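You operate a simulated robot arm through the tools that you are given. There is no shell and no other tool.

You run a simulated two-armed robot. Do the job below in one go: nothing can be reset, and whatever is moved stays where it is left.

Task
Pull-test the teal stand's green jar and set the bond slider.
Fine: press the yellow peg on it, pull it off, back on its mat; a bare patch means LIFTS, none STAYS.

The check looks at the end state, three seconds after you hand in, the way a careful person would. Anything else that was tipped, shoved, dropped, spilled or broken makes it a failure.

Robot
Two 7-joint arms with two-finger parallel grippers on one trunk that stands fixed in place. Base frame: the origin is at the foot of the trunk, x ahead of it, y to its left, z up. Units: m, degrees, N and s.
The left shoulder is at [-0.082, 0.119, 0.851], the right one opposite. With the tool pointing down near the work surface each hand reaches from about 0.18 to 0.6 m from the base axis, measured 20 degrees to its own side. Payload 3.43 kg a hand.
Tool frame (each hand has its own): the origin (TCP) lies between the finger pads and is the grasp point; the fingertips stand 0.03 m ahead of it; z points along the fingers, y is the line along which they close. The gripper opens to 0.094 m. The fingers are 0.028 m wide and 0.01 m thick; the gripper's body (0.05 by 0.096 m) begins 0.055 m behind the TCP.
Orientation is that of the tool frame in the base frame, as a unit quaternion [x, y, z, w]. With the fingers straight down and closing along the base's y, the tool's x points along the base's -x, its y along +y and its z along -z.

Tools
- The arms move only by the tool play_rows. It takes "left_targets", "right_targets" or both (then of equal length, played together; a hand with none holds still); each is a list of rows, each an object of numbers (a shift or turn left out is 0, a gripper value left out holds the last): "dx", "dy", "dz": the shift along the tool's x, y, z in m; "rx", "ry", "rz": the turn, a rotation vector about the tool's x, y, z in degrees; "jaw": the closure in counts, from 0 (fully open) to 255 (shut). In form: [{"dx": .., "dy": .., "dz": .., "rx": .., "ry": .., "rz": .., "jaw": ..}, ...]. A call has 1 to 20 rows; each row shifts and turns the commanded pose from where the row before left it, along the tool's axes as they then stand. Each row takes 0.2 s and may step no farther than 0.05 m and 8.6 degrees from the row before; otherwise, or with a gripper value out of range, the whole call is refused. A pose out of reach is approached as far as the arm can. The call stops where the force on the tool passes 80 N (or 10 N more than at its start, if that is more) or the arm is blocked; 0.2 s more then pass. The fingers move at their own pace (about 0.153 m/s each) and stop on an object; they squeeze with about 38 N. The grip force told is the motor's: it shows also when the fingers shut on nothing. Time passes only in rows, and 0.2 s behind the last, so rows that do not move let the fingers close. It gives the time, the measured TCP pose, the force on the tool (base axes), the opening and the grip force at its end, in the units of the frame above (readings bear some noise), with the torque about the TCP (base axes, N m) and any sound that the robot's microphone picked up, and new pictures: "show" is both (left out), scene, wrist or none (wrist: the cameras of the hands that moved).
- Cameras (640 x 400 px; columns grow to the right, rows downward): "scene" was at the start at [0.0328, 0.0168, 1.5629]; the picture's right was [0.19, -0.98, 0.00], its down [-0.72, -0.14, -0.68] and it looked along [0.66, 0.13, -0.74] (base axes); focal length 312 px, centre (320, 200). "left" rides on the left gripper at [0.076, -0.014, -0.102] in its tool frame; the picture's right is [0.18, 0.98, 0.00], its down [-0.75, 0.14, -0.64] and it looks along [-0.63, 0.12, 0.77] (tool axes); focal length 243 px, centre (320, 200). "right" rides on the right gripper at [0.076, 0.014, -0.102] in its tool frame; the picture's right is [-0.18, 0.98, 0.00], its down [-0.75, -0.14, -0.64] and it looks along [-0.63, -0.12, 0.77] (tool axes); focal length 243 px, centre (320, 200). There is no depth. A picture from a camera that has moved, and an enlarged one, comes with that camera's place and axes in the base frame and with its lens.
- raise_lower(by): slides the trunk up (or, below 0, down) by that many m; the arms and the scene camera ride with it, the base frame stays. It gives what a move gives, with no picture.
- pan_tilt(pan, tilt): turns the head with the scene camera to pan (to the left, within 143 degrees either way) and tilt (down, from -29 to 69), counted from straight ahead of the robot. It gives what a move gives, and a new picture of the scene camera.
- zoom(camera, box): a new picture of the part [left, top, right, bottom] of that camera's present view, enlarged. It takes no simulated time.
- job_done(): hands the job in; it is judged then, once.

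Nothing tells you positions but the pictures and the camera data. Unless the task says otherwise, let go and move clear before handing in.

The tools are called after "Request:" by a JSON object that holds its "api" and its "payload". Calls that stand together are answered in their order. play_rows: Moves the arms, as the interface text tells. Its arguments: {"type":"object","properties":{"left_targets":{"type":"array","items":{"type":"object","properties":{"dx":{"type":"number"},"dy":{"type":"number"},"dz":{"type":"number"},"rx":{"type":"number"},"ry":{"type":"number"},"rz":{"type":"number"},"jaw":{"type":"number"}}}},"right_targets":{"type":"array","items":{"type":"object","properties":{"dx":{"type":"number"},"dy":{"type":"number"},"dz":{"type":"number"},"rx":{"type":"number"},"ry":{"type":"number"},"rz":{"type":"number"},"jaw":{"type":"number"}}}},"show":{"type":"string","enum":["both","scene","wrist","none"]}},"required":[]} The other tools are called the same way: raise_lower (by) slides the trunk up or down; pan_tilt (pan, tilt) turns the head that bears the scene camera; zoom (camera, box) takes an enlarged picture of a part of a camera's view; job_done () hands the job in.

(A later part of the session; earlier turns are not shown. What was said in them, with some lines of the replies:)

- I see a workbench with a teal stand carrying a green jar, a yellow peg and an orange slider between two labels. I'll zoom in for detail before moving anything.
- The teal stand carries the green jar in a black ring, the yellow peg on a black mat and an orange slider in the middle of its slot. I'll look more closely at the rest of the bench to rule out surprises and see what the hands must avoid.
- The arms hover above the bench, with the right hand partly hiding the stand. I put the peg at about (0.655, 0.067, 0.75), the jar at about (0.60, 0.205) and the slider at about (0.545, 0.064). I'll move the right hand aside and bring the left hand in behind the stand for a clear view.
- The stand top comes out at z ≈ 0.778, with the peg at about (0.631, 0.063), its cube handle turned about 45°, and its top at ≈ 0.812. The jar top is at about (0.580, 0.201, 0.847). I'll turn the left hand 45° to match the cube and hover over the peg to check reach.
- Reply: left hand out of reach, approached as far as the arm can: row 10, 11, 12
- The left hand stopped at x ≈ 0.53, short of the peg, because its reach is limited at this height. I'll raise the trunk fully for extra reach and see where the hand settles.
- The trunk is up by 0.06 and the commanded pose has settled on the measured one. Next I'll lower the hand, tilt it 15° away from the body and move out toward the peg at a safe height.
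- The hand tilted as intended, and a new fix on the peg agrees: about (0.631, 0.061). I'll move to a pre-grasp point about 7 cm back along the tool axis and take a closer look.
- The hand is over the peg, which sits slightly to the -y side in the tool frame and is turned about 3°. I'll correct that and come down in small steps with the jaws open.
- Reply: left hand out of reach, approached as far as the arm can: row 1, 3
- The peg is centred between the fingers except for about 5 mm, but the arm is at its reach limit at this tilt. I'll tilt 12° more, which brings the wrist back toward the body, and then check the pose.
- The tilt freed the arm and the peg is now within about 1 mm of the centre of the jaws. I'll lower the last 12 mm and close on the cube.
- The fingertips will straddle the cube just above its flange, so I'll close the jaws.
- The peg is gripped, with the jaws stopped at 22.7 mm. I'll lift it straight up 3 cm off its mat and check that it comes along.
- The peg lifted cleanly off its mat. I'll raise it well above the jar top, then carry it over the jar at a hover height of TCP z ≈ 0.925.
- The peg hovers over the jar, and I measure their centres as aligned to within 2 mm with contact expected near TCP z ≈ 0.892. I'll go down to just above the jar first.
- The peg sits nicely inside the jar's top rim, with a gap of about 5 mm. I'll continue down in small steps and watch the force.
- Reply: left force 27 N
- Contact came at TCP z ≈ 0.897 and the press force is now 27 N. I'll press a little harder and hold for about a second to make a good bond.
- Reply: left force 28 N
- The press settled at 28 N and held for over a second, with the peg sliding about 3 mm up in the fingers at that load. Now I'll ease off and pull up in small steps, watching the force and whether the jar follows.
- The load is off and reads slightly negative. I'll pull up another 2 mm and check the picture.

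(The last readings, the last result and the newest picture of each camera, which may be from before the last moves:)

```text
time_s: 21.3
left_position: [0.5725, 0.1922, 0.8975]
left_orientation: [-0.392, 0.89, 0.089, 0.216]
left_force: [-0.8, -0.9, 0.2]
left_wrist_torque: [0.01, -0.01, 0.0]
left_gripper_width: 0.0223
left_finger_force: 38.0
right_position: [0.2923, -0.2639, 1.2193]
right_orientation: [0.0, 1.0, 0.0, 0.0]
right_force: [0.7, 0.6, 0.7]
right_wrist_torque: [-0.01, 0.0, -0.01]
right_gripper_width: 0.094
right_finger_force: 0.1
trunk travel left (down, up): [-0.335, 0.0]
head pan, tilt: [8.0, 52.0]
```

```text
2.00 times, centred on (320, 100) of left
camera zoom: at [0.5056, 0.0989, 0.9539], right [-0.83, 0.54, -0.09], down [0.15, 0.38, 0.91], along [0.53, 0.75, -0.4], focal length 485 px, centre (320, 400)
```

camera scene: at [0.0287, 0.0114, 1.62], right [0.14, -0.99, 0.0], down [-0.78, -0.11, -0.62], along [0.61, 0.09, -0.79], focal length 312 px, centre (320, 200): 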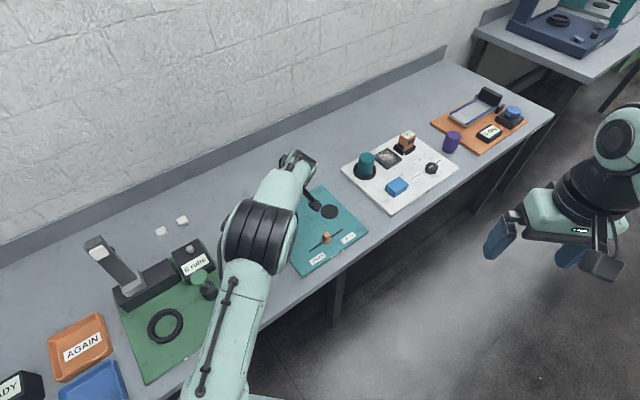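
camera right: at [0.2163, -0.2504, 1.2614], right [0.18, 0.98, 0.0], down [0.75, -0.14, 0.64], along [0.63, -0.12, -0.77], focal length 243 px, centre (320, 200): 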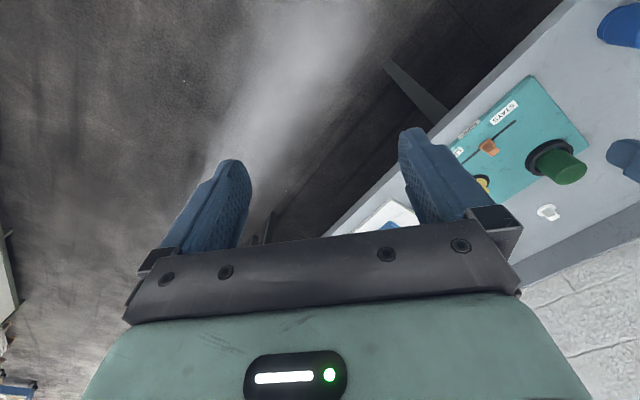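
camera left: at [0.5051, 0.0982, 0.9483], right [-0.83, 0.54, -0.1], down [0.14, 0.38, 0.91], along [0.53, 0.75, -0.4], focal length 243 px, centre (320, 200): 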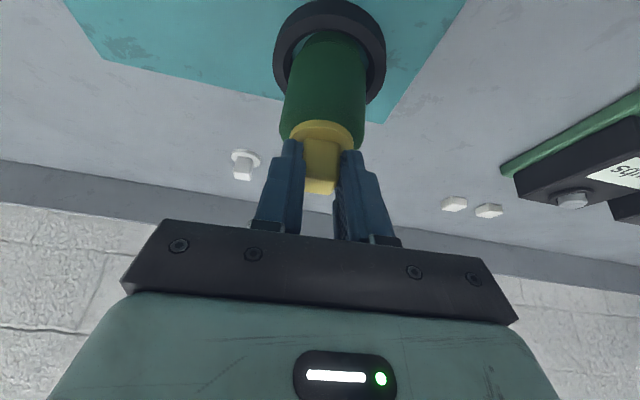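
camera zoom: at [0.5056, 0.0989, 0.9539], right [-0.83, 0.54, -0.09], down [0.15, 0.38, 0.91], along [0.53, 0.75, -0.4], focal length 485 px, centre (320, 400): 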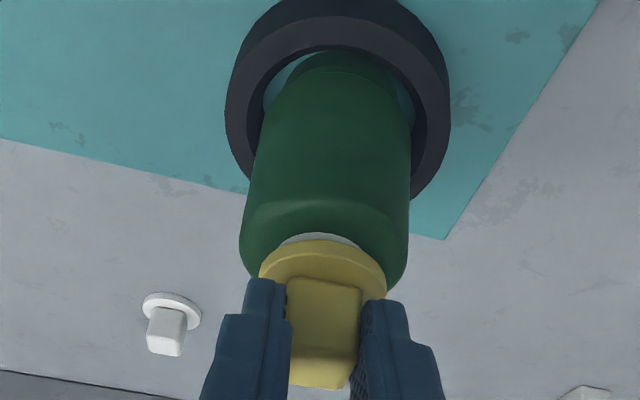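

The peg has come away and the jar stayed down. A pale arc shows on the jar top beside the peg, so I'll lift further and move sideways to inspect the whole top.

Request:
{"api": "play_rows", "payload": {"left_targets": [{"dx": -0.009, "dz": -0.0178}, {"dx": -0.009, "dz": -0.0178}, {}], "show": "wrist"}}

Request:
{"api": "zoom", "payload": {"camera": "left", "box": [200, 0, 440, 200]}}

```text
time_s: 22.1
left_position: [0.5719, 0.1922, 0.9392]
left_orientation: [-0.391, 0.89, 0.088, 0.216]
left_force: [-0.1, -0.1, -0.1]
left_wrist_torque: [0.0, 0.02, 0.02]
left_gripper_width: 0.0225
left_finger_force: 37.9
right_position: [0.2927, -0.2641, 1.2197]
right_orientation: [0.0, 1.0, 0.0, -0.001]
right_force: [0.9, 0.6, -0.1]
right_wrist_torque: [0.01, -0.02, -0.01]
right_gripper_width: 0.0938
right_finger_force: 0.1
trunk travel left (down, up): [-0.335, 0.0]
head pan, tilt: [8.0, 52.0]
camera left: at [0.5054, 0.0994, 0.994], right [-0.83, 0.54, -0.09], down [0.15, 0.38, 0.91], along [0.53, 0.75, -0.4], focal length 243 px, centre (320, 200)
```

left: 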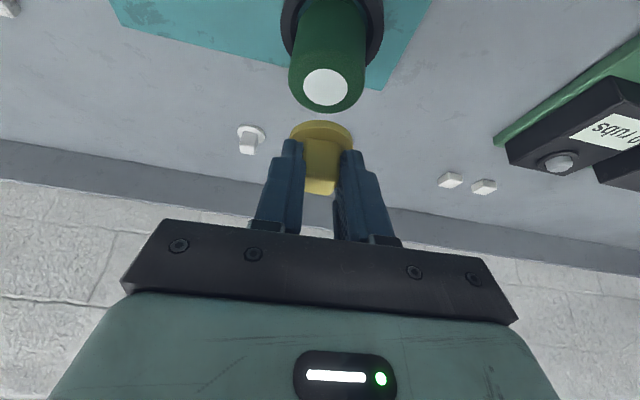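

```text
2.00 times, centred on (320, 100) of left
camera zoom: at [0.5054, 0.0994, 0.994], right [-0.83, 0.54, -0.09], down [0.15, 0.38, 0.91], along [0.53, 0.75, -0.4], focal length 485 px, centre (320, 400)
```

zoom: 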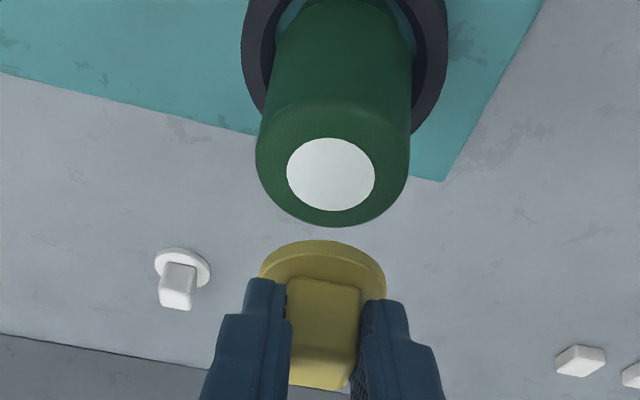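

A round white bare patch is clearly visible on the jar top where the peg was, so the verdict is LIFTS. I'll carry the peg back to just above its mat.

Request:
{"api": "play_rows", "payload": {"left_targets": [{"dx": 0.0226, "dy": -0.026, "dz": -0.0071}, {"dx": 0.0226, "dy": -0.026, "dz": -0.0071}, {"dx": 0.0226, "dy": -0.026, "dz": -0.0071}, {"dx": 0.0226, "dy": -0.026, "dz": -0.0071}, {"dx": 0.005, "dy": -0.0145, "dz": 0.0397}, {"dx": 0.005, "dy": -0.0145, "dz": 0.0397}, {}], "show": "wrist"}}

Request:
{"api": "zoom", "payload": {"camera": "left", "box": [200, 40, 440, 220]}}

```text
time_s: 23.7
left_position: [0.6264, 0.0531, 0.848]
left_orientation: [-0.392, 0.89, 0.089, 0.216]
left_force: [-0.3, -0.5, -0.2]
left_wrist_torque: [-0.02, 0.04, -0.02]
left_gripper_width: 0.0225
left_finger_force: 38.0
right_position: [0.2926, -0.2647, 1.2205]
right_orientation: [0.0, 1.0, 0.0, 0.0]
right_force: [-0.9, 0.5, 0.5]
right_wrist_torque: [-0.02, 0.01, -0.04]
right_gripper_width: 0.094
right_finger_force: 0.0
trunk travel left (down, up): [-0.335, 0.0]
head pan, tilt: [8.0, 52.0]
camera left: at [0.5595, -0.0398, 0.904], right [-0.83, 0.54, -0.09], down [0.15, 0.38, 0.91], along [0.53, 0.75, -0.4], focal length 243 px, centre (320, 200)
```

left: 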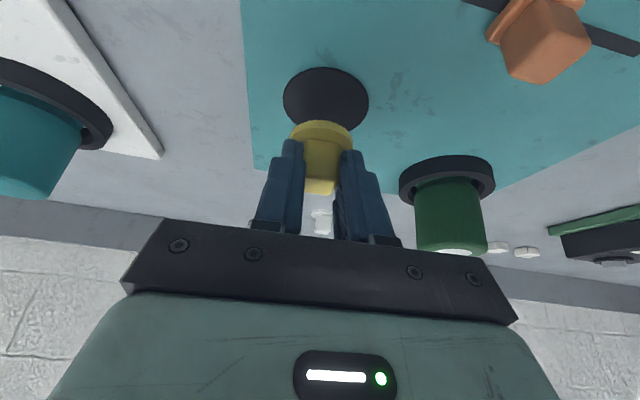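

```text
2.22 times, centred on (320, 130) of left
camera zoom: at [0.5595, -0.0398, 0.904], right [-0.83, 0.54, -0.09], down [0.15, 0.38, 0.91], along [0.53, 0.75, -0.4], focal length 539 px, centre (320, 356)
```

zoom: 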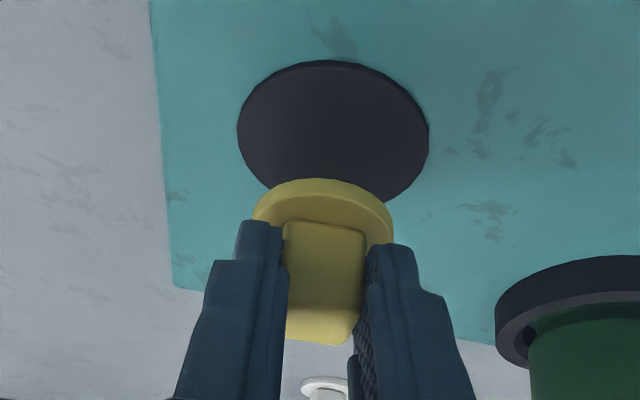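

The peg is above its mat, and after correcting for perspective it sits about 3 mm to the far side of the mat's centre. I'll shift it back a little while going down to just above the mat.

Request:
{"api": "play_rows", "payload": {"left_targets": [{"dx": 0.0063, "dz": 0.0092}, {"dx": 0.0063, "dz": 0.0092}, {}], "show": "none"}}

Request:
{"api": "zoom", "payload": {"camera": "left", "box": [200, 40, 440, 220]}}

```text
time_s: 24.5
left_position: [0.6235, 0.0512, 0.8264]
left_orientation: [-0.393, 0.89, 0.089, 0.215]
left_force: [0.4, 0.0, -0.7]
left_wrist_torque: [0.01, 0.02, 0.02]
left_gripper_width: 0.0227
left_finger_force: 38.4
right_position: [0.2931, -0.2629, 1.2188]
right_orientation: [0.0, 1.0, 0.001, 0.0]
right_force: [-0.3, -0.6, 0.0]
right_wrist_torque: [0.0, 0.0, -0.01]
right_gripper_width: 0.0938
right_finger_force: 0.1
trunk travel left (down, up): [-0.335, 0.0]
head pan, tilt: [8.0, 52.0]
```

```text
2.22 times, centred on (320, 130) of left
camera zoom: at [0.558, -0.0419, 0.882], right [-0.83, 0.54, -0.1], down [0.15, 0.38, 0.91], along [0.53, 0.75, -0.4], focal length 539 px, centre (320, 356)
```

zoom: 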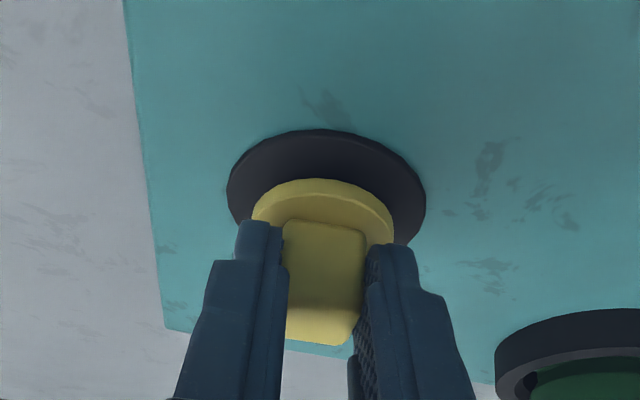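

The peg is about 5 mm above the mat and looks centred over it. I'll lower it in fine steps until it touches.

Request:
{"api": "play_rows", "payload": {"left_targets": [{"dx": 0.0009, "dz": 0.0018}, {"dx": 0.0007, "dz": 0.0014}, {}], "show": "none"}}

Request:
{"api": "play_rows", "payload": {"left_targets": [{"dx": 0.0007, "dz": 0.0014}, {}], "show": "none"}}

```text
time_s: 25.3
left_position: [0.6242, 0.0509, 0.8235]
left_orientation: [-0.393, 0.889, 0.089, 0.216]
left_force: [-0.3, -0.7, 0.1]
left_wrist_torque: [0.01, -0.03, 0.03]
left_gripper_width: 0.0226
left_finger_force: 38.4
right_position: [0.2923, -0.2635, 1.2194]
right_orientation: [0.001, 1.0, 0.0, 0.0]
right_force: [-0.6, 0.4, -0.5]
right_wrist_torque: [0.0, 0.01, -0.02]
right_gripper_width: 0.0939
right_finger_force: 0.1
trunk travel left (down, up): [-0.335, 0.0]
head pan, tilt: [8.0, 52.0]
```

```text
time_s: 25.9
left_position: [0.6248, 0.05, 0.8213]
left_orientation: [-0.392, 0.889, 0.09, 0.216]
left_force: [-0.6, 0.2, -0.8]
left_wrist_torque: [-0.04, 0.02, -0.02]
left_gripper_width: 0.0227
left_finger_force: 37.7
right_position: [0.2933, -0.2638, 1.2196]
right_orientation: [0.0, 1.0, 0.001, 0.0]
right_force: [0.3, -0.1, 0.8]
right_wrist_torque: [0.02, 0.0, 0.0]
right_gripper_width: 0.0939
right_finger_force: 0.0
trunk travel left (down, up): [-0.335, 0.0]
head pan, tilt: [8.0, 52.0]
```

Request:
{"api": "play_rows", "payload": {"left_targets": [{"dx": 0.0007, "dz": 0.0014}, {}], "show": "none"}}

Request:
{"api": "zoom", "payload": {"camera": "left", "box": [240, 80, 400, 200]}}

```text
time_s: 26.5
left_position: [0.6261, 0.0508, 0.8208]
left_orientation: [-0.392, 0.89, 0.089, 0.216]
left_force: [-0.6, -0.2, 6.3]
left_wrist_torque: [0.09, -0.06, 0.01]
left_gripper_width: 0.0226
left_finger_force: 38.4
right_position: [0.2932, -0.263, 1.22]
right_orientation: [0.0, 1.0, -0.001, 0.0]
right_force: [-0.3, 0.2, 0.0]
right_wrist_torque: [0.0, -0.01, -0.01]
right_gripper_width: 0.0938
right_finger_force: 0.1
trunk travel left (down, up): [-0.335, 0.0]
head pan, tilt: [8.0, 52.0]
```

```text
3.33 times, centred on (320, 140) of left
camera zoom: at [0.5578, -0.0429, 0.8766], right [-0.83, 0.54, -0.1], down [0.14, 0.38, 0.91], along [0.53, 0.75, -0.4], focal length 809 px, centre (320, 400)
```

zoom: 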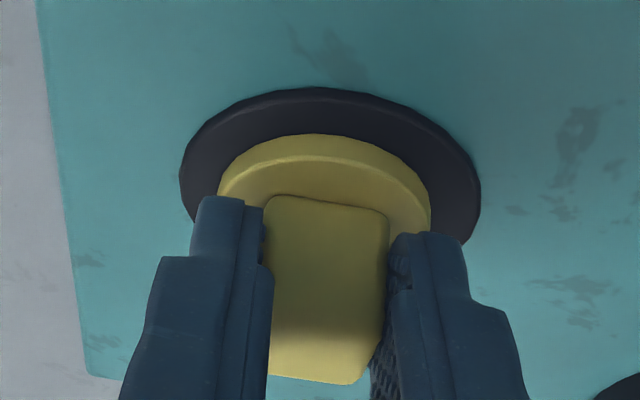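

The peg touches the mat with 6 N and sits well inside its rim. I'll ease the load by 1 mm, open the jaws and back off along the tool axis.

Request:
{"api": "play_rows", "payload": {"left_targets": [{"dx": -0.0005, "dz": -0.001}, {}, {"jaw": 100}, {}, {}], "show": "wrist"}}

Request:
{"api": "zoom", "payload": {"camera": "left", "box": [200, 60, 440, 240]}}

```text
time_s: 27.7
left_position: [0.6244, 0.0501, 0.821]
left_orientation: [-0.393, 0.89, 0.089, 0.215]
left_force: [-0.1, -0.6, 0.1]
left_wrist_torque: [0.01, 0.02, 0.0]
left_gripper_width: 0.0569
left_finger_force: 0.1
right_position: [0.2922, -0.2633, 1.2197]
right_orientation: [0.001, 1.0, 0.0, 0.0]
right_force: [0.3, 0.4, -0.6]
right_wrist_torque: [0.0, 0.0, 0.02]
right_gripper_width: 0.0938
right_finger_force: 0.0
trunk travel left (down, up): [-0.335, 0.0]
head pan, tilt: [8.0, 52.0]
camera left: at [0.5576, -0.043, 0.8765], right [-0.83, 0.54, -0.09], down [0.15, 0.38, 0.91], along [0.53, 0.75, -0.4], focal length 243 px, centre (320, 200)
```

left: 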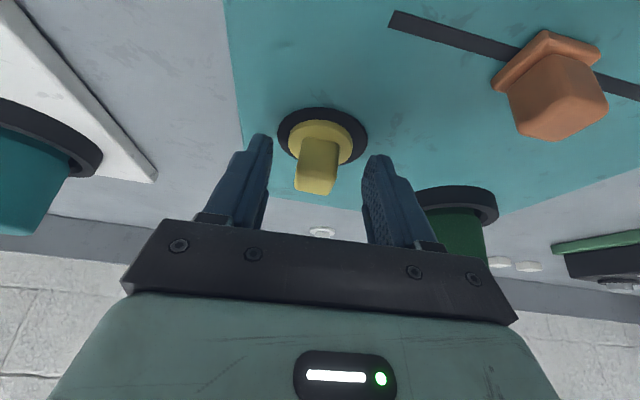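

```text
2.22 times, centred on (320, 150) of left
camera zoom: at [0.5576, -0.043, 0.8765], right [-0.83, 0.54, -0.09], down [0.15, 0.38, 0.91], along [0.53, 0.75, -0.4], focal length 539 px, centre (320, 311)
```

zoom: 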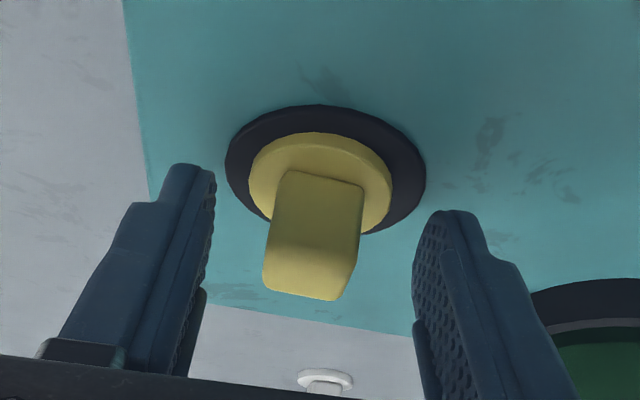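

The peg stands upright and released on its mat. I'll back away along the tool axis, open up, and move over the slider while bringing the tool upright again.

Request:
{"api": "play_rows", "payload": {"left_targets": [{"dz": -0.03}, {"dz": -0.03}, {"dz": -0.03}, {}], "show": "wrist"}}

Request:
{"api": "zoom", "payload": {"camera": "left", "box": [240, 20, 480, 200]}}

```text
time_s: 28.7
left_position: [0.5973, 0.0215, 0.9011]
left_orientation: [-0.393, 0.889, 0.09, 0.216]
left_force: [0.1, 0.2, -0.6]
left_wrist_torque: [0.0, 0.03, 0.0]
left_gripper_width: 0.0573
left_finger_force: 0.0
right_position: [0.2932, -0.264, 1.2181]
right_orientation: [0.0, 1.0, 0.0, -0.001]
right_force: [0.3, 0.2, 0.7]
right_wrist_torque: [-0.02, -0.03, 0.0]
right_gripper_width: 0.094
right_finger_force: 0.0
trunk travel left (down, up): [-0.335, 0.0]
head pan, tilt: [8.0, 52.0]
camera left: at [0.5292, -0.0723, 0.9568], right [-0.83, 0.54, -0.09], down [0.15, 0.38, 0.91], along [0.53, 0.75, -0.4], focal length 243 px, centre (320, 200)
```

left: 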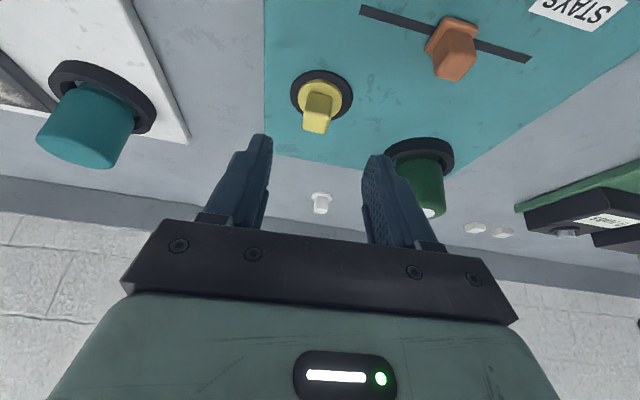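

```text
2.22 times, centred on (360, 110) of left
camera zoom: at [0.5292, -0.0723, 0.9568], right [-0.83, 0.54, -0.09], down [0.15, 0.38, 0.91], along [0.53, 0.75, -0.4], focal length 539 px, centre (231, 400)
```

zoom: 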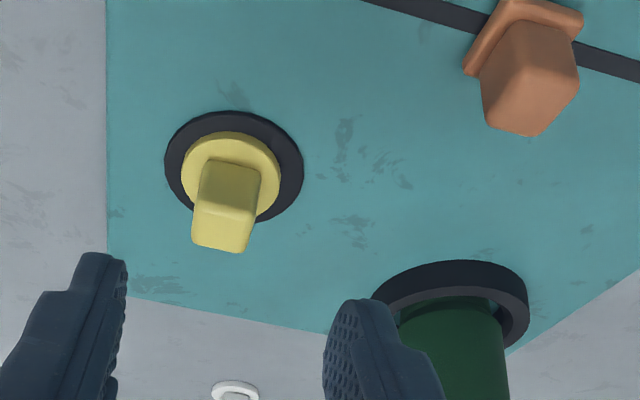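

The peg is standing properly on its mat. Now I'll move over the slider at about (0.522, 0.060), keeping high, and set the tool upright.

Request:
{"api": "play_rows", "payload": {"left_targets": [{"dx": 0.0074, "dy": 0.0407, "dz": -0.01}, {"dx": 0.0074, "dy": 0.0407, "dz": -0.01}, {"ry": 6.75}, {"ry": 6.75}, {"ry": 6.75}, {"ry": 6.75}, {}], "show": "wrist"}}

Request:
{"api": "zoom", "payload": {"camera": "left", "box": [200, 20, 440, 220]}}

```text
time_s: 30.3
left_position: [0.5205, 0.0592, 0.9106]
left_orientation: [-0.402, 0.916, -0.006, 0.002]
left_force: [0.2, 0.5, -1.0]
left_wrist_torque: [0.01, 0.0, -0.02]
left_gripper_width: 0.057
left_finger_force: 0.0
right_position: [0.2928, -0.2636, 1.2189]
right_orientation: [0.0, 1.0, 0.0, -0.001]
right_force: [0.0, -0.2, 0.2]
right_wrist_torque: [0.01, 0.01, 0.01]
right_gripper_width: 0.0943
right_finger_force: 0.1
trunk travel left (down, up): [-0.335, 0.0]
head pan, tilt: [8.0, 52.0]
camera left: at [0.479, -0.0056, 1.0131], right [-0.85, 0.53, -0.01], down [0.4, 0.66, 0.64], along [0.35, 0.54, -0.77], focal length 243 px, centre (320, 200)
```

left: 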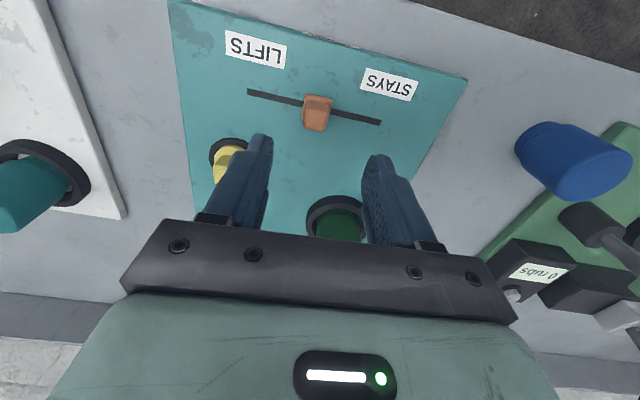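

```text
2.00 times, centred on (320, 120) of left
camera zoom: at [0.479, -0.0056, 1.0131], right [-0.85, 0.53, -0.01], down [0.4, 0.66, 0.64], along [0.35, 0.54, -0.77], focal length 485 px, centre (320, 360)
```

zoom: 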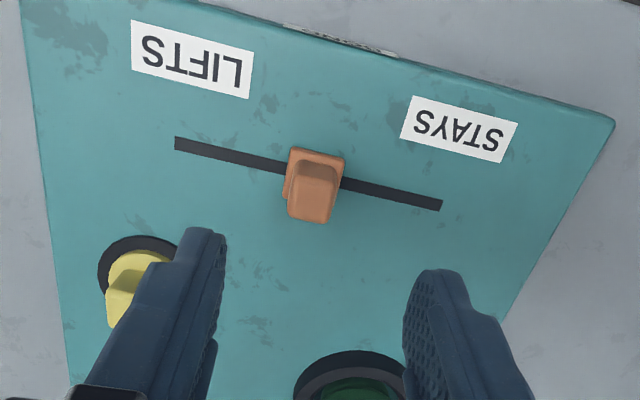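

The slider sits at about (0.523, 0.059), mid-slot, with its knob top at z ≈ 0.81. LIFTS lies on the side away from the jar, toward +x/-y. I'll align with the slot and come down to straddle the knob.

Request:
{"api": "play_rows", "payload": {"left_targets": [{"rz": 2.5, "dx": -0.0019, "dy": -0.0016}, {"dz": 0.03}, {"dz": 0.03}, {}], "show": "wrist"}}

Request:
{"api": "zoom", "payload": {"camera": "left", "box": [200, 60, 440, 240]}}

```text
time_s: 31.3
left_position: [0.5229, 0.0585, 0.8507]
left_orientation: [-0.382, 0.924, -0.005, 0.003]
left_force: [0.7, -0.2, 0.7]
left_wrist_torque: [-0.01, -0.03, -0.02]
left_gripper_width: 0.057
left_finger_force: 0.0
right_position: [0.2912, -0.2639, 1.2194]
right_orientation: [-0.001, 1.0, 0.0, 0.001]
right_force: [0.0, 1.0, -0.2]
right_wrist_torque: [-0.03, 0.02, 0.04]
right_gripper_width: 0.094
right_finger_force: 0.1
trunk travel left (down, up): [-0.335, 0.0]
head pan, tilt: [8.0, 52.0]
camera left: at [0.4786, -0.004, 0.9525], right [-0.82, 0.57, -0.01], down [0.43, 0.64, 0.64], along [0.37, 0.52, -0.77], focal length 243 px, centre (320, 200)
```

left: 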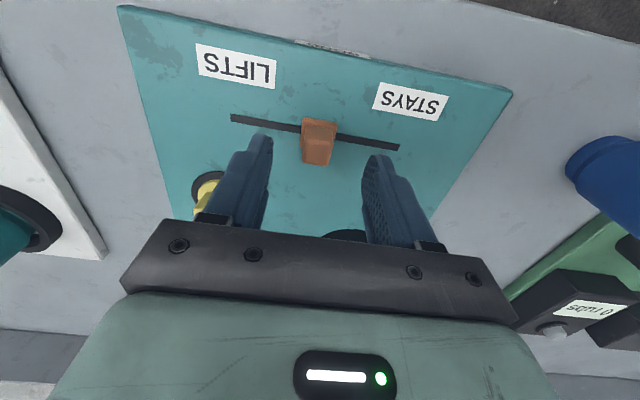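

```text
2.22 times, centred on (320, 150) of left
camera zoom: at [0.4786, -0.004, 0.9525], right [-0.82, 0.57, -0.01], down [0.43, 0.64, 0.64], along [0.37, 0.52, -0.77], focal length 539 px, centre (320, 311)
```

zoom: 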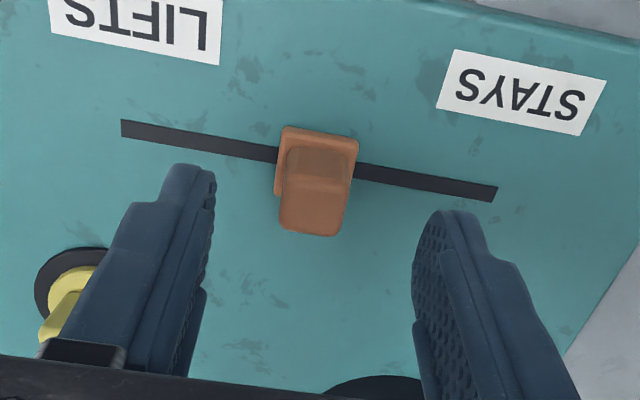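

The knob is centred between the fingers. I'll lower to just above the slider's base plate and close gently on the knob.

Request:
{"api": "play_rows", "payload": {"left_targets": [{"dz": 0.015}, {"dz": 0.013}, {}], "show": "none"}}

Request:
{"api": "zoom", "payload": {"camera": "left", "box": [200, 60, 440, 240]}}

```text
time_s: 32.1
left_position: [0.5224, 0.059, 0.8224]
left_orientation: [-0.382, 0.924, -0.005, 0.003]
left_force: [0.0, -0.3, -0.6]
left_wrist_torque: [0.02, 0.02, -0.01]
left_gripper_width: 0.0572
left_finger_force: 0.1
right_position: [0.2926, -0.2642, 1.22]
right_orientation: [0.0, 1.0, 0.0, 0.0]
right_force: [0.0, -0.3, -0.1]
right_wrist_torque: [-0.02, 0.03, -0.04]
right_gripper_width: 0.0941
right_finger_force: 0.1
trunk travel left (down, up): [-0.335, 0.0]
head pan, tilt: [8.0, 52.0]
```

```text
2.22 times, centred on (320, 150) of left
camera zoom: at [0.4791, -0.0038, 0.9245], right [-0.82, 0.57, -0.01], down [0.43, 0.64, 0.64], along [0.37, 0.52, -0.77], focal length 539 px, centre (320, 311)
```

zoom: 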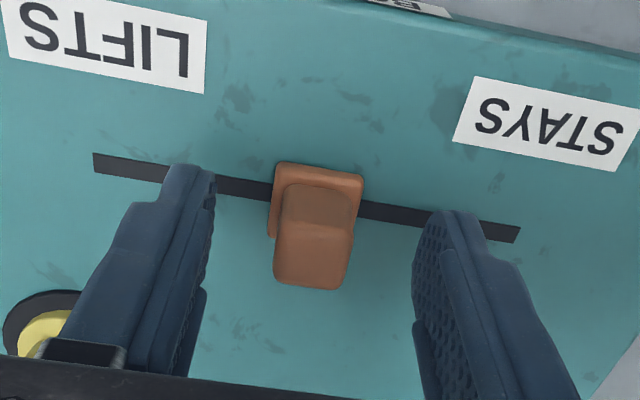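

Request:
{"api": "play_rows", "payload": {"left_targets": [{"jaw": 255}, {}, {}], "show": "none"}}

Request:
{"api": "zoom", "payload": {"camera": "left", "box": [200, 60, 440, 240]}}

```text
time_s: 32.9
left_position: [0.5231, 0.0591, 0.8222]
left_orientation: [-0.382, 0.924, -0.005, 0.002]
left_force: [0.5, -1.1, -0.2]
left_wrist_torque: [0.25, 0.15, 0.03]
left_gripper_width: 0.0186
left_finger_force: 45.6
right_position: [0.2927, -0.2644, 1.2193]
right_orientation: [0.0, 1.0, 0.0, 0.0]
right_force: [0.4, -1.1, -0.4]
right_wrist_torque: [0.01, -0.06, 0.0]
right_gripper_width: 0.0937
right_finger_force: 0.0
trunk travel left (down, up): [-0.335, 0.0]
head pan, tilt: [8.0, 52.0]
```

```text
2.22 times, centred on (320, 150) of left
camera zoom: at [0.4792, -0.0039, 0.9246], right [-0.82, 0.57, -0.01], down [0.43, 0.64, 0.64], along [0.37, 0.52, -0.77], focal length 539 px, centre (320, 311)
```

zoom: 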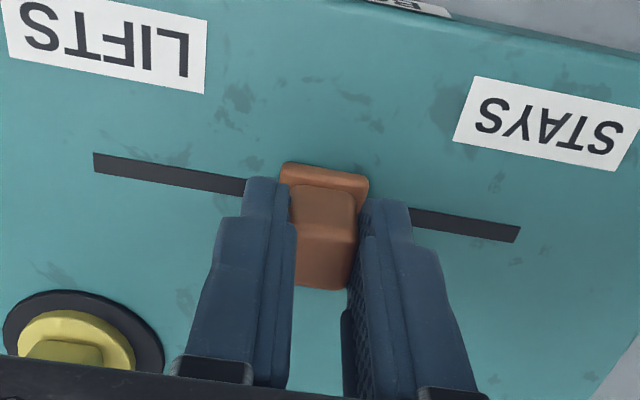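

The knob is gripped. I'll slide it toward LIFTS, which is tool -y, in 1 cm steps and watch the force.

Request:
{"api": "play_rows", "payload": {"left_targets": [{"dy": -0.01}, {"dy": -0.01}, {"dy": -0.01}, {}], "show": "none"}}

Request:
{"api": "zoom", "payload": {"camera": "left", "box": [200, 60, 440, 240]}}

```text
time_s: 33.9
left_position: [0.5451, 0.0369, 0.8229]
left_orientation: [-0.382, 0.924, -0.004, 0.002]
left_force: [-2.9, -2.9, -6.1]
left_wrist_torque: [0.48, -0.05, 0.05]
left_gripper_width: 0.019
left_finger_force: 44.9
right_position: [0.2927, -0.2634, 1.2193]
right_orientation: [0.0, 1.0, 0.0, -0.001]
right_force: [0.2, 0.1, -0.3]
right_wrist_torque: [0.0, 0.0, 0.0]
right_gripper_width: 0.0942
right_finger_force: 0.0
trunk travel left (down, up): [-0.335, 0.0]
head pan, tilt: [8.0, 52.0]
```

```text
2.22 times, centred on (320, 150) of left
camera zoom: at [0.5009, -0.0253, 0.9246], right [-0.82, 0.57, -0.01], down [0.43, 0.64, 0.64], along [0.37, 0.52, -0.77], focal length 539 px, centre (320, 311)
```

zoom: 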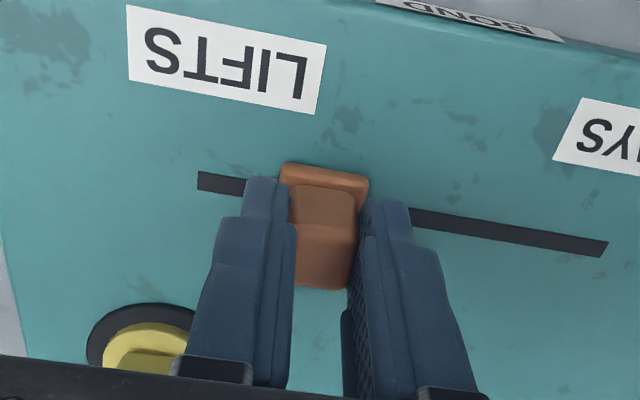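

The slider moved 3 cm toward LIFTS with little resistance, and the peg stays undisturbed at the side. I'll go on in smaller steps to the end of the slot.

Request:
{"api": "play_rows", "payload": {"left_targets": [{"dy": -0.01, "dx": 0.0006, "dz": 0.0008}, {}], "show": "none"}}

Request:
{"api": "play_rows", "payload": {"left_targets": [{"dy": -0.005}, {}], "show": "none"}}

Request:
{"api": "zoom", "payload": {"camera": "left", "box": [200, 60, 440, 240]}}

```text
time_s: 34.5
left_position: [0.5516, 0.0305, 0.8225]
left_orientation: [-0.382, 0.924, -0.006, 0.002]
left_force: [-1.5, -1.4, -0.4]
left_wrist_torque: [-0.34, 0.83, 0.02]
left_gripper_width: 0.0192
left_finger_force: 45.0
right_position: [0.2929, -0.2641, 1.219]
right_orientation: [0.0, 1.0, 0.0, 0.001]
right_force: [-0.5, -0.5, 0.1]
right_wrist_torque: [0.03, 0.04, -0.02]
right_gripper_width: 0.094
right_finger_force: 0.0
trunk travel left (down, up): [-0.335, 0.0]
head pan, tilt: [8.0, 52.0]
```

```text
time_s: 35.1
left_position: [0.5549, 0.027, 0.8222]
left_orientation: [-0.382, 0.924, -0.006, 0.004]
left_force: [-0.9, -1.1, 0.2]
left_wrist_torque: [-0.17, 0.65, 0.05]
left_gripper_width: 0.0192
left_finger_force: 45.1
right_position: [0.2929, -0.2647, 1.2189]
right_orientation: [0.001, 1.0, 0.001, 0.0]
right_force: [-0.1, 0.2, 0.0]
right_wrist_torque: [0.01, -0.02, 0.04]
right_gripper_width: 0.0939
right_finger_force: 0.0
trunk travel left (down, up): [-0.335, 0.0]
head pan, tilt: [8.0, 52.0]
```

```text
2.22 times, centred on (320, 150) of left
camera zoom: at [0.5113, -0.036, 0.9245], right [-0.82, 0.57, -0.01], down [0.43, 0.64, 0.64], along [0.37, 0.52, -0.77], focal length 539 px, centre (320, 311)
```

zoom: 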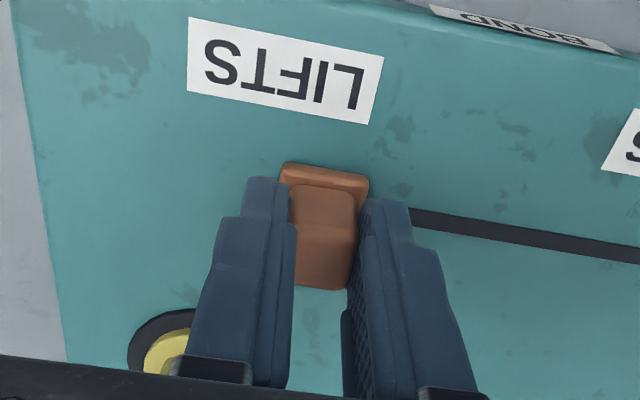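

The slider is now about 45 mm from the middle, next to the LIFTS label. I'll push a few more millimetres to find the end stop.

Request:
{"api": "play_rows", "payload": {"left_targets": [{"dy": -0.004}, {}], "show": "none"}}

Request:
{"api": "play_rows", "payload": {"left_targets": [{"dy": -0.004}, {}], "show": "none"}}

```text
time_s: 35.7
left_position: [0.5595, 0.0241, 0.8226]
left_orientation: [-0.382, 0.924, -0.006, 0.003]
left_force: [0.1, -0.4, 0.5]
left_wrist_torque: [0.1, 0.35, 0.04]
left_gripper_width: 0.0192
left_finger_force: 45.4
right_position: [0.2931, -0.2623, 1.2207]
right_orientation: [0.0, 1.0, 0.0, 0.0]
right_force: [-0.3, 0.1, 0.1]
right_wrist_torque: [0.01, 0.01, 0.02]
right_gripper_width: 0.094
right_finger_force: 0.0
trunk travel left (down, up): [-0.335, 0.0]
head pan, tilt: [8.0, 52.0]
```

```text
time_s: 36.3
left_position: [0.5618, 0.0216, 0.8228]
left_orientation: [-0.382, 0.924, -0.005, 0.004]
left_force: [1.4, 0.5, 3.3]
left_wrist_torque: [0.35, 0.13, 0.02]
left_gripper_width: 0.0191
left_finger_force: 44.8
right_position: [0.293, -0.2642, 1.2188]
right_orientation: [0.0, 1.0, 0.0, 0.0]
right_force: [-0.3, 0.5, 0.6]
right_wrist_torque: [-0.02, -0.04, 0.0]
right_gripper_width: 0.0941
right_finger_force: 0.1
trunk travel left (down, up): [-0.335, 0.0]
head pan, tilt: [8.0, 52.0]
```

Request:
{"api": "play_rows", "payload": {"left_targets": [{"dy": -0.003}, {}], "show": "none"}}

Request:
{"api": "zoom", "payload": {"camera": "left", "box": [200, 60, 440, 240]}}

```text
time_s: 36.9
left_position: [0.5643, 0.0191, 0.8229]
left_orientation: [-0.383, 0.924, -0.005, 0.003]
left_force: [1.7, -0.9, 4.1]
left_wrist_torque: [0.55, -0.14, 0.04]
left_gripper_width: 0.0193
left_finger_force: 44.7
right_position: [0.2914, -0.2651, 1.2197]
right_orientation: [-0.001, 1.0, 0.0, 0.0]
right_force: [-0.5, 0.5, 0.2]
right_wrist_torque: [-0.02, -0.03, -0.01]
right_gripper_width: 0.094
right_finger_force: 0.1
trunk travel left (down, up): [-0.335, 0.0]
head pan, tilt: [8.0, 52.0]
```

```text
2.22 times, centred on (320, 150) of left
camera zoom: at [0.5191, -0.0439, 0.9245], right [-0.82, 0.57, -0.01], down [0.43, 0.64, 0.64], along [0.37, 0.52, -0.77], focal length 539 px, centre (320, 311)
```

zoom: 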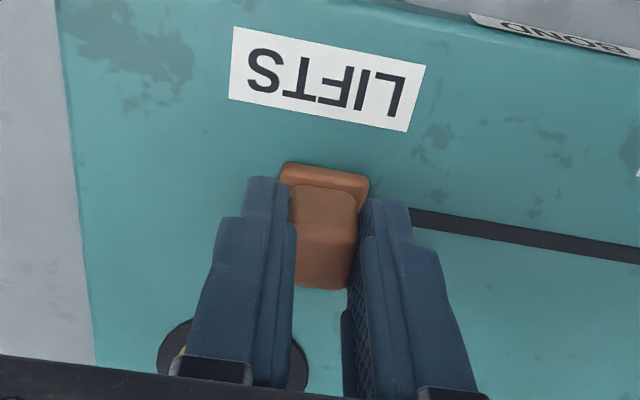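

Request:
{"api": "play_rows", "payload": {"left_targets": [{"dy": -0.003, "dz": -0.0008}, {}], "show": "none"}}

```text
time_s: 37.5
left_position: [0.5648, 0.0168, 0.8224]
left_orientation: [-0.382, 0.924, -0.006, 0.003]
left_force: [0.9, 0.0, 1.2]
left_wrist_torque: [0.59, -0.14, 0.04]
left_gripper_width: 0.0188
left_finger_force: 45.9
right_position: [0.2936, -0.2638, 1.22]
right_orientation: [0.0, 1.0, 0.0, 0.0]
right_force: [0.2, -0.8, 0.7]
right_wrist_torque: [0.02, -0.02, 0.01]
right_gripper_width: 0.0941
right_finger_force: 0.1
trunk travel left (down, up): [-0.335, 0.0]
head pan, tilt: [8.0, 52.0]
```

The hand is about 59 mm from mid-slot with no sharp stop felt. I'll check the picture before letting go.

Request:
{"api": "zoom", "payload": {"camera": "left", "box": [220, 60, 420, 220]}}

Request:
{"api": "zoom", "payload": {"camera": "scene", "box": [240, 160, 400, 290]}}

```text
2.50 times, centred on (320, 140) of left
camera zoom: at [0.5213, -0.0459, 0.9246], right [-0.82, 0.57, -0.01], down [0.43, 0.64, 0.64], along [0.37, 0.52, -0.77], focal length 606 px, centre (320, 350)
```

zoom: 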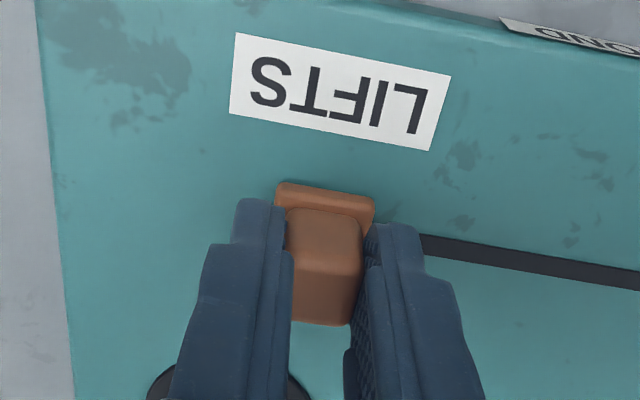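

```text
3.08 times, centred on (320, 225) of scene
camera zoom: at [0.0287, 0.0118, 1.62], right [0.14, -0.99, 0.0], down [-0.78, -0.11, -0.62], along [0.61, 0.09, -0.79], focal length 960 px, centre (320, 123)
```

zoom: 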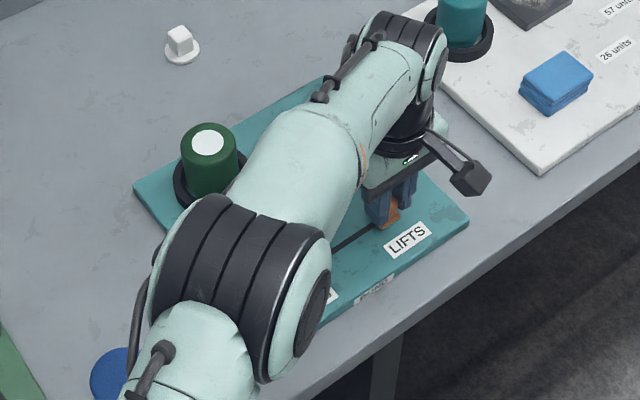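

The slider is at the LIFTS end and aligned with the label, and the jar stands upright with its white patch. I'll open the jaws and lift straight off.

Request:
{"api": "play_rows", "payload": {"left_targets": [{"jaw": 110}, {}, {}, {"dz": -0.02}, {"dz": -0.02}, {}], "show": "wrist"}}

Request:
{"api": "zoom", "payload": {"camera": "left", "box": [200, 40, 440, 220]}}

```text
time_s: 38.9
left_position: [0.565, 0.017, 0.8635]
left_orientation: [-0.382, 0.924, -0.005, 0.002]
left_force: [1.2, -0.1, -0.4]
left_wrist_torque: [0.0, -0.03, 0.01]
left_gripper_width: 0.0535
left_finger_force: 0.0
right_position: [0.2928, -0.2634, 1.2193]
right_orientation: [0.0, 1.0, 0.001, 0.001]
right_force: [0.7, -1.3, 0.1]
right_wrist_torque: [0.03, -0.01, 0.0]
right_gripper_width: 0.094
right_finger_force: 0.1
trunk travel left (down, up): [-0.335, 0.0]
head pan, tilt: [8.0, 52.0]
camera left: at [0.5209, -0.0458, 0.9655], right [-0.82, 0.57, -0.01], down [0.43, 0.64, 0.64], along [0.37, 0.52, -0.77], focal length 243 px, centre (320, 200)
```

left: 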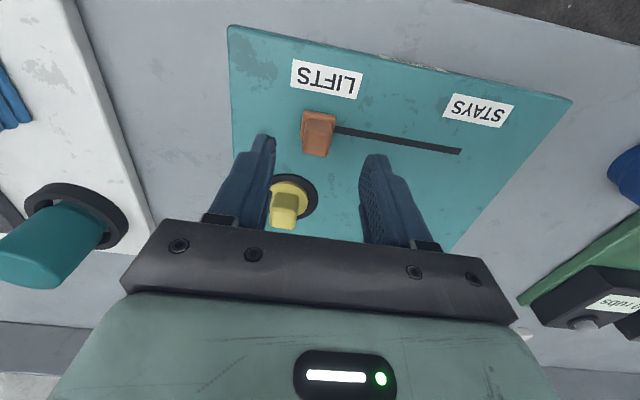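

```text
2.22 times, centred on (320, 130) of left
camera zoom: at [0.5209, -0.0458, 0.9655], right [-0.82, 0.57, -0.01], down [0.43, 0.64, 0.64], along [0.37, 0.52, -0.77], focal length 539 px, centre (320, 356)
```

zoom: 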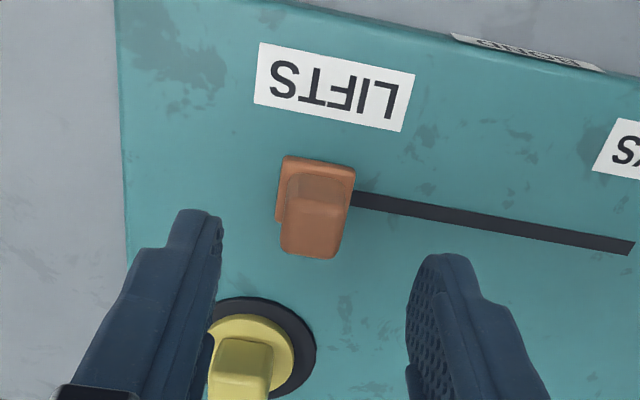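

The slider covers the LIFTS end of the slot, and the peg is upright on its mat. I'll raise the left hand and pull it back toward its starting place to clear the view.

Request:
{"api": "play_rows", "payload": {"left_targets": [{"dz": -0.03}, {"dx": 0.01, "dy": 0.02, "dz": -0.03}, {"dx": 0.01, "dy": 0.02, "dz": -0.03}, {"dx": 0.01, "dy": 0.02, "dz": -0.03}, {"dx": 0.01, "dy": 0.02, "dz": -0.03}, {"dx": 0.01, "dy": 0.035, "dz": -0.025}, {"dx": 0.01, "dy": 0.04, "dz": -0.02}, {"dx": 0.01, "dy": 0.04, "dz": -0.02}, {"dy": 0.04}, {"dy": 0.04}, {}], "show": "both"}}

Request:
{"api": "zoom", "payload": {"camera": "scene", "box": [240, 160, 400, 290]}}

```text
time_s: 41.3
left_position: [0.3194, 0.1641, 1.0761]
left_orientation: [-0.381, 0.924, -0.005, 0.002]
left_force: [0.1, -0.8, 0.0]
left_wrist_torque: [-0.01, 0.01, 0.03]
left_gripper_width: 0.0536
left_finger_force: 0.1
right_position: [0.2933, -0.2656, 1.2195]
right_orientation: [0.0, 1.0, 0.0, 0.0]
right_force: [0.3, 0.0, 0.0]
right_wrist_torque: [0.01, -0.02, 0.02]
right_gripper_width: 0.0938
right_finger_force: 0.1
trunk travel left (down, up): [-0.335, 0.0]
head pan, tilt: [8.0, 52.0]
camera scene: at [0.0294, 0.0113, 1.6201], right [0.14, -0.99, 0.0], down [-0.78, -0.11, -0.62], along [0.61, 0.09, -0.79], focal length 312 px, centre (320, 200)
camera left: at [0.2757, 0.1009, 1.1772], right [-0.82, 0.57, -0.01], down [0.43, 0.64, 0.64], along [0.37, 0.52, -0.77], focal length 243 px, centre (320, 200)
```

scene: 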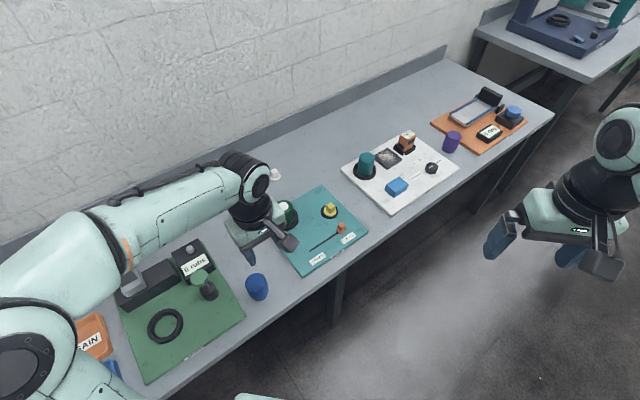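
left: 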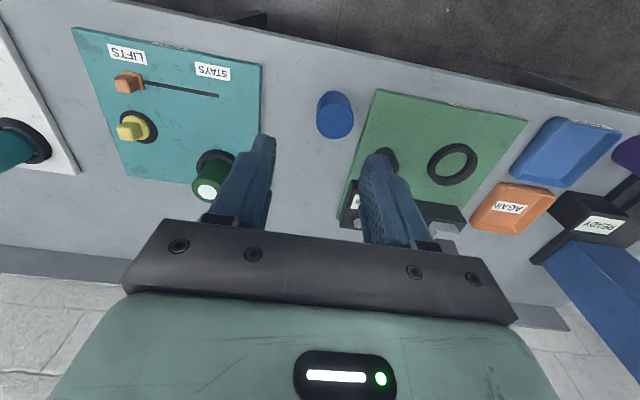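

```text
3.08 times, centred on (320, 225) of scene
camera zoom: at [0.0294, 0.0113, 1.6201], right [0.14, -0.99, 0.0], down [-0.78, -0.11, -0.62], along [0.61, 0.09, -0.79], focal length 960 px, centre (320, 123)
```

zoom: 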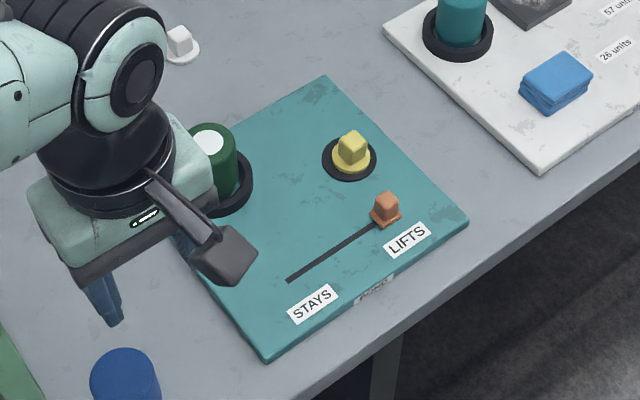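

The scene shows the slider at LIFTS, the yellow peg upright on its mat and the jar in its ring with the white patch. I'll take one last close look at the jar and the neighbouring objects.

Request:
{"api": "zoom", "payload": {"camera": "left", "box": [60, 20, 280, 220]}}

Request:
{"api": "zoom", "payload": {"camera": "scene", "box": [60, 130, 480, 390]}}

```text
2.00 times, centred on (170, 120) of left
camera zoom: at [0.2757, 0.1009, 1.1772], right [-0.82, 0.57, -0.01], down [0.43, 0.64, 0.64], along [0.37, 0.52, -0.77], focal length 485 px, centre (620, 360)
```

zoom: 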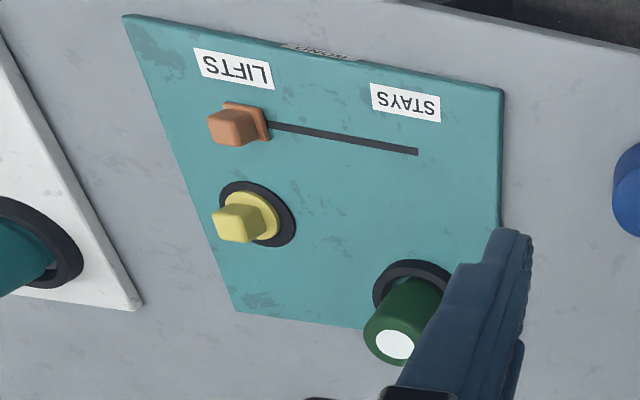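

```text
1.52 times, centred on (270, 260) of scene
camera zoom: at [0.0294, 0.0113, 1.6201], right [0.14, -0.99, 0.0], down [-0.78, -0.11, -0.62], along [0.61, 0.09, -0.79], focal length 475 px, centre (396, 109)
```

zoom: 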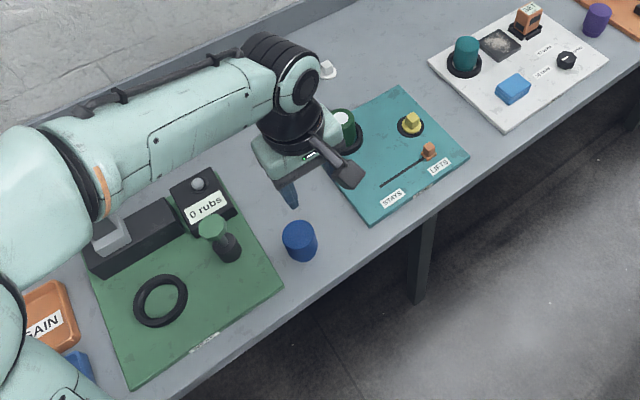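

Everything is in place: the jar is in its ring with a bare white patch, the yellow peg is back on its mat, and the slider is at LIFTS. Nothing else was disturbed and both hands are clear, so I'm handing in.

Request:
{"api": "job_done", "payload": {}}

```text
The job is handed in.
```

The green jar failed the pull test, so I set the bond slider to **LIFTS** and handed the job in. No result has come back from the check yet.

- **Test:** I pressed the yellow peg onto the jar's top at about 28 N for over a second, then pulled it straight off. It left a round white bare patch. The jar stayed in its ring.
- **Peg:** it stands upright on its mat, released.
- **Slider:** it sits at the LIFTS end of its slot. I felt no hard stop there, but the last pictures show it level with the label and covering the slot end.
- **Surroundings:** nothing else on the bench looked moved or tipped in the last pictures. Both hands are clear, and the trunk is still 6 cm higher than at the start.
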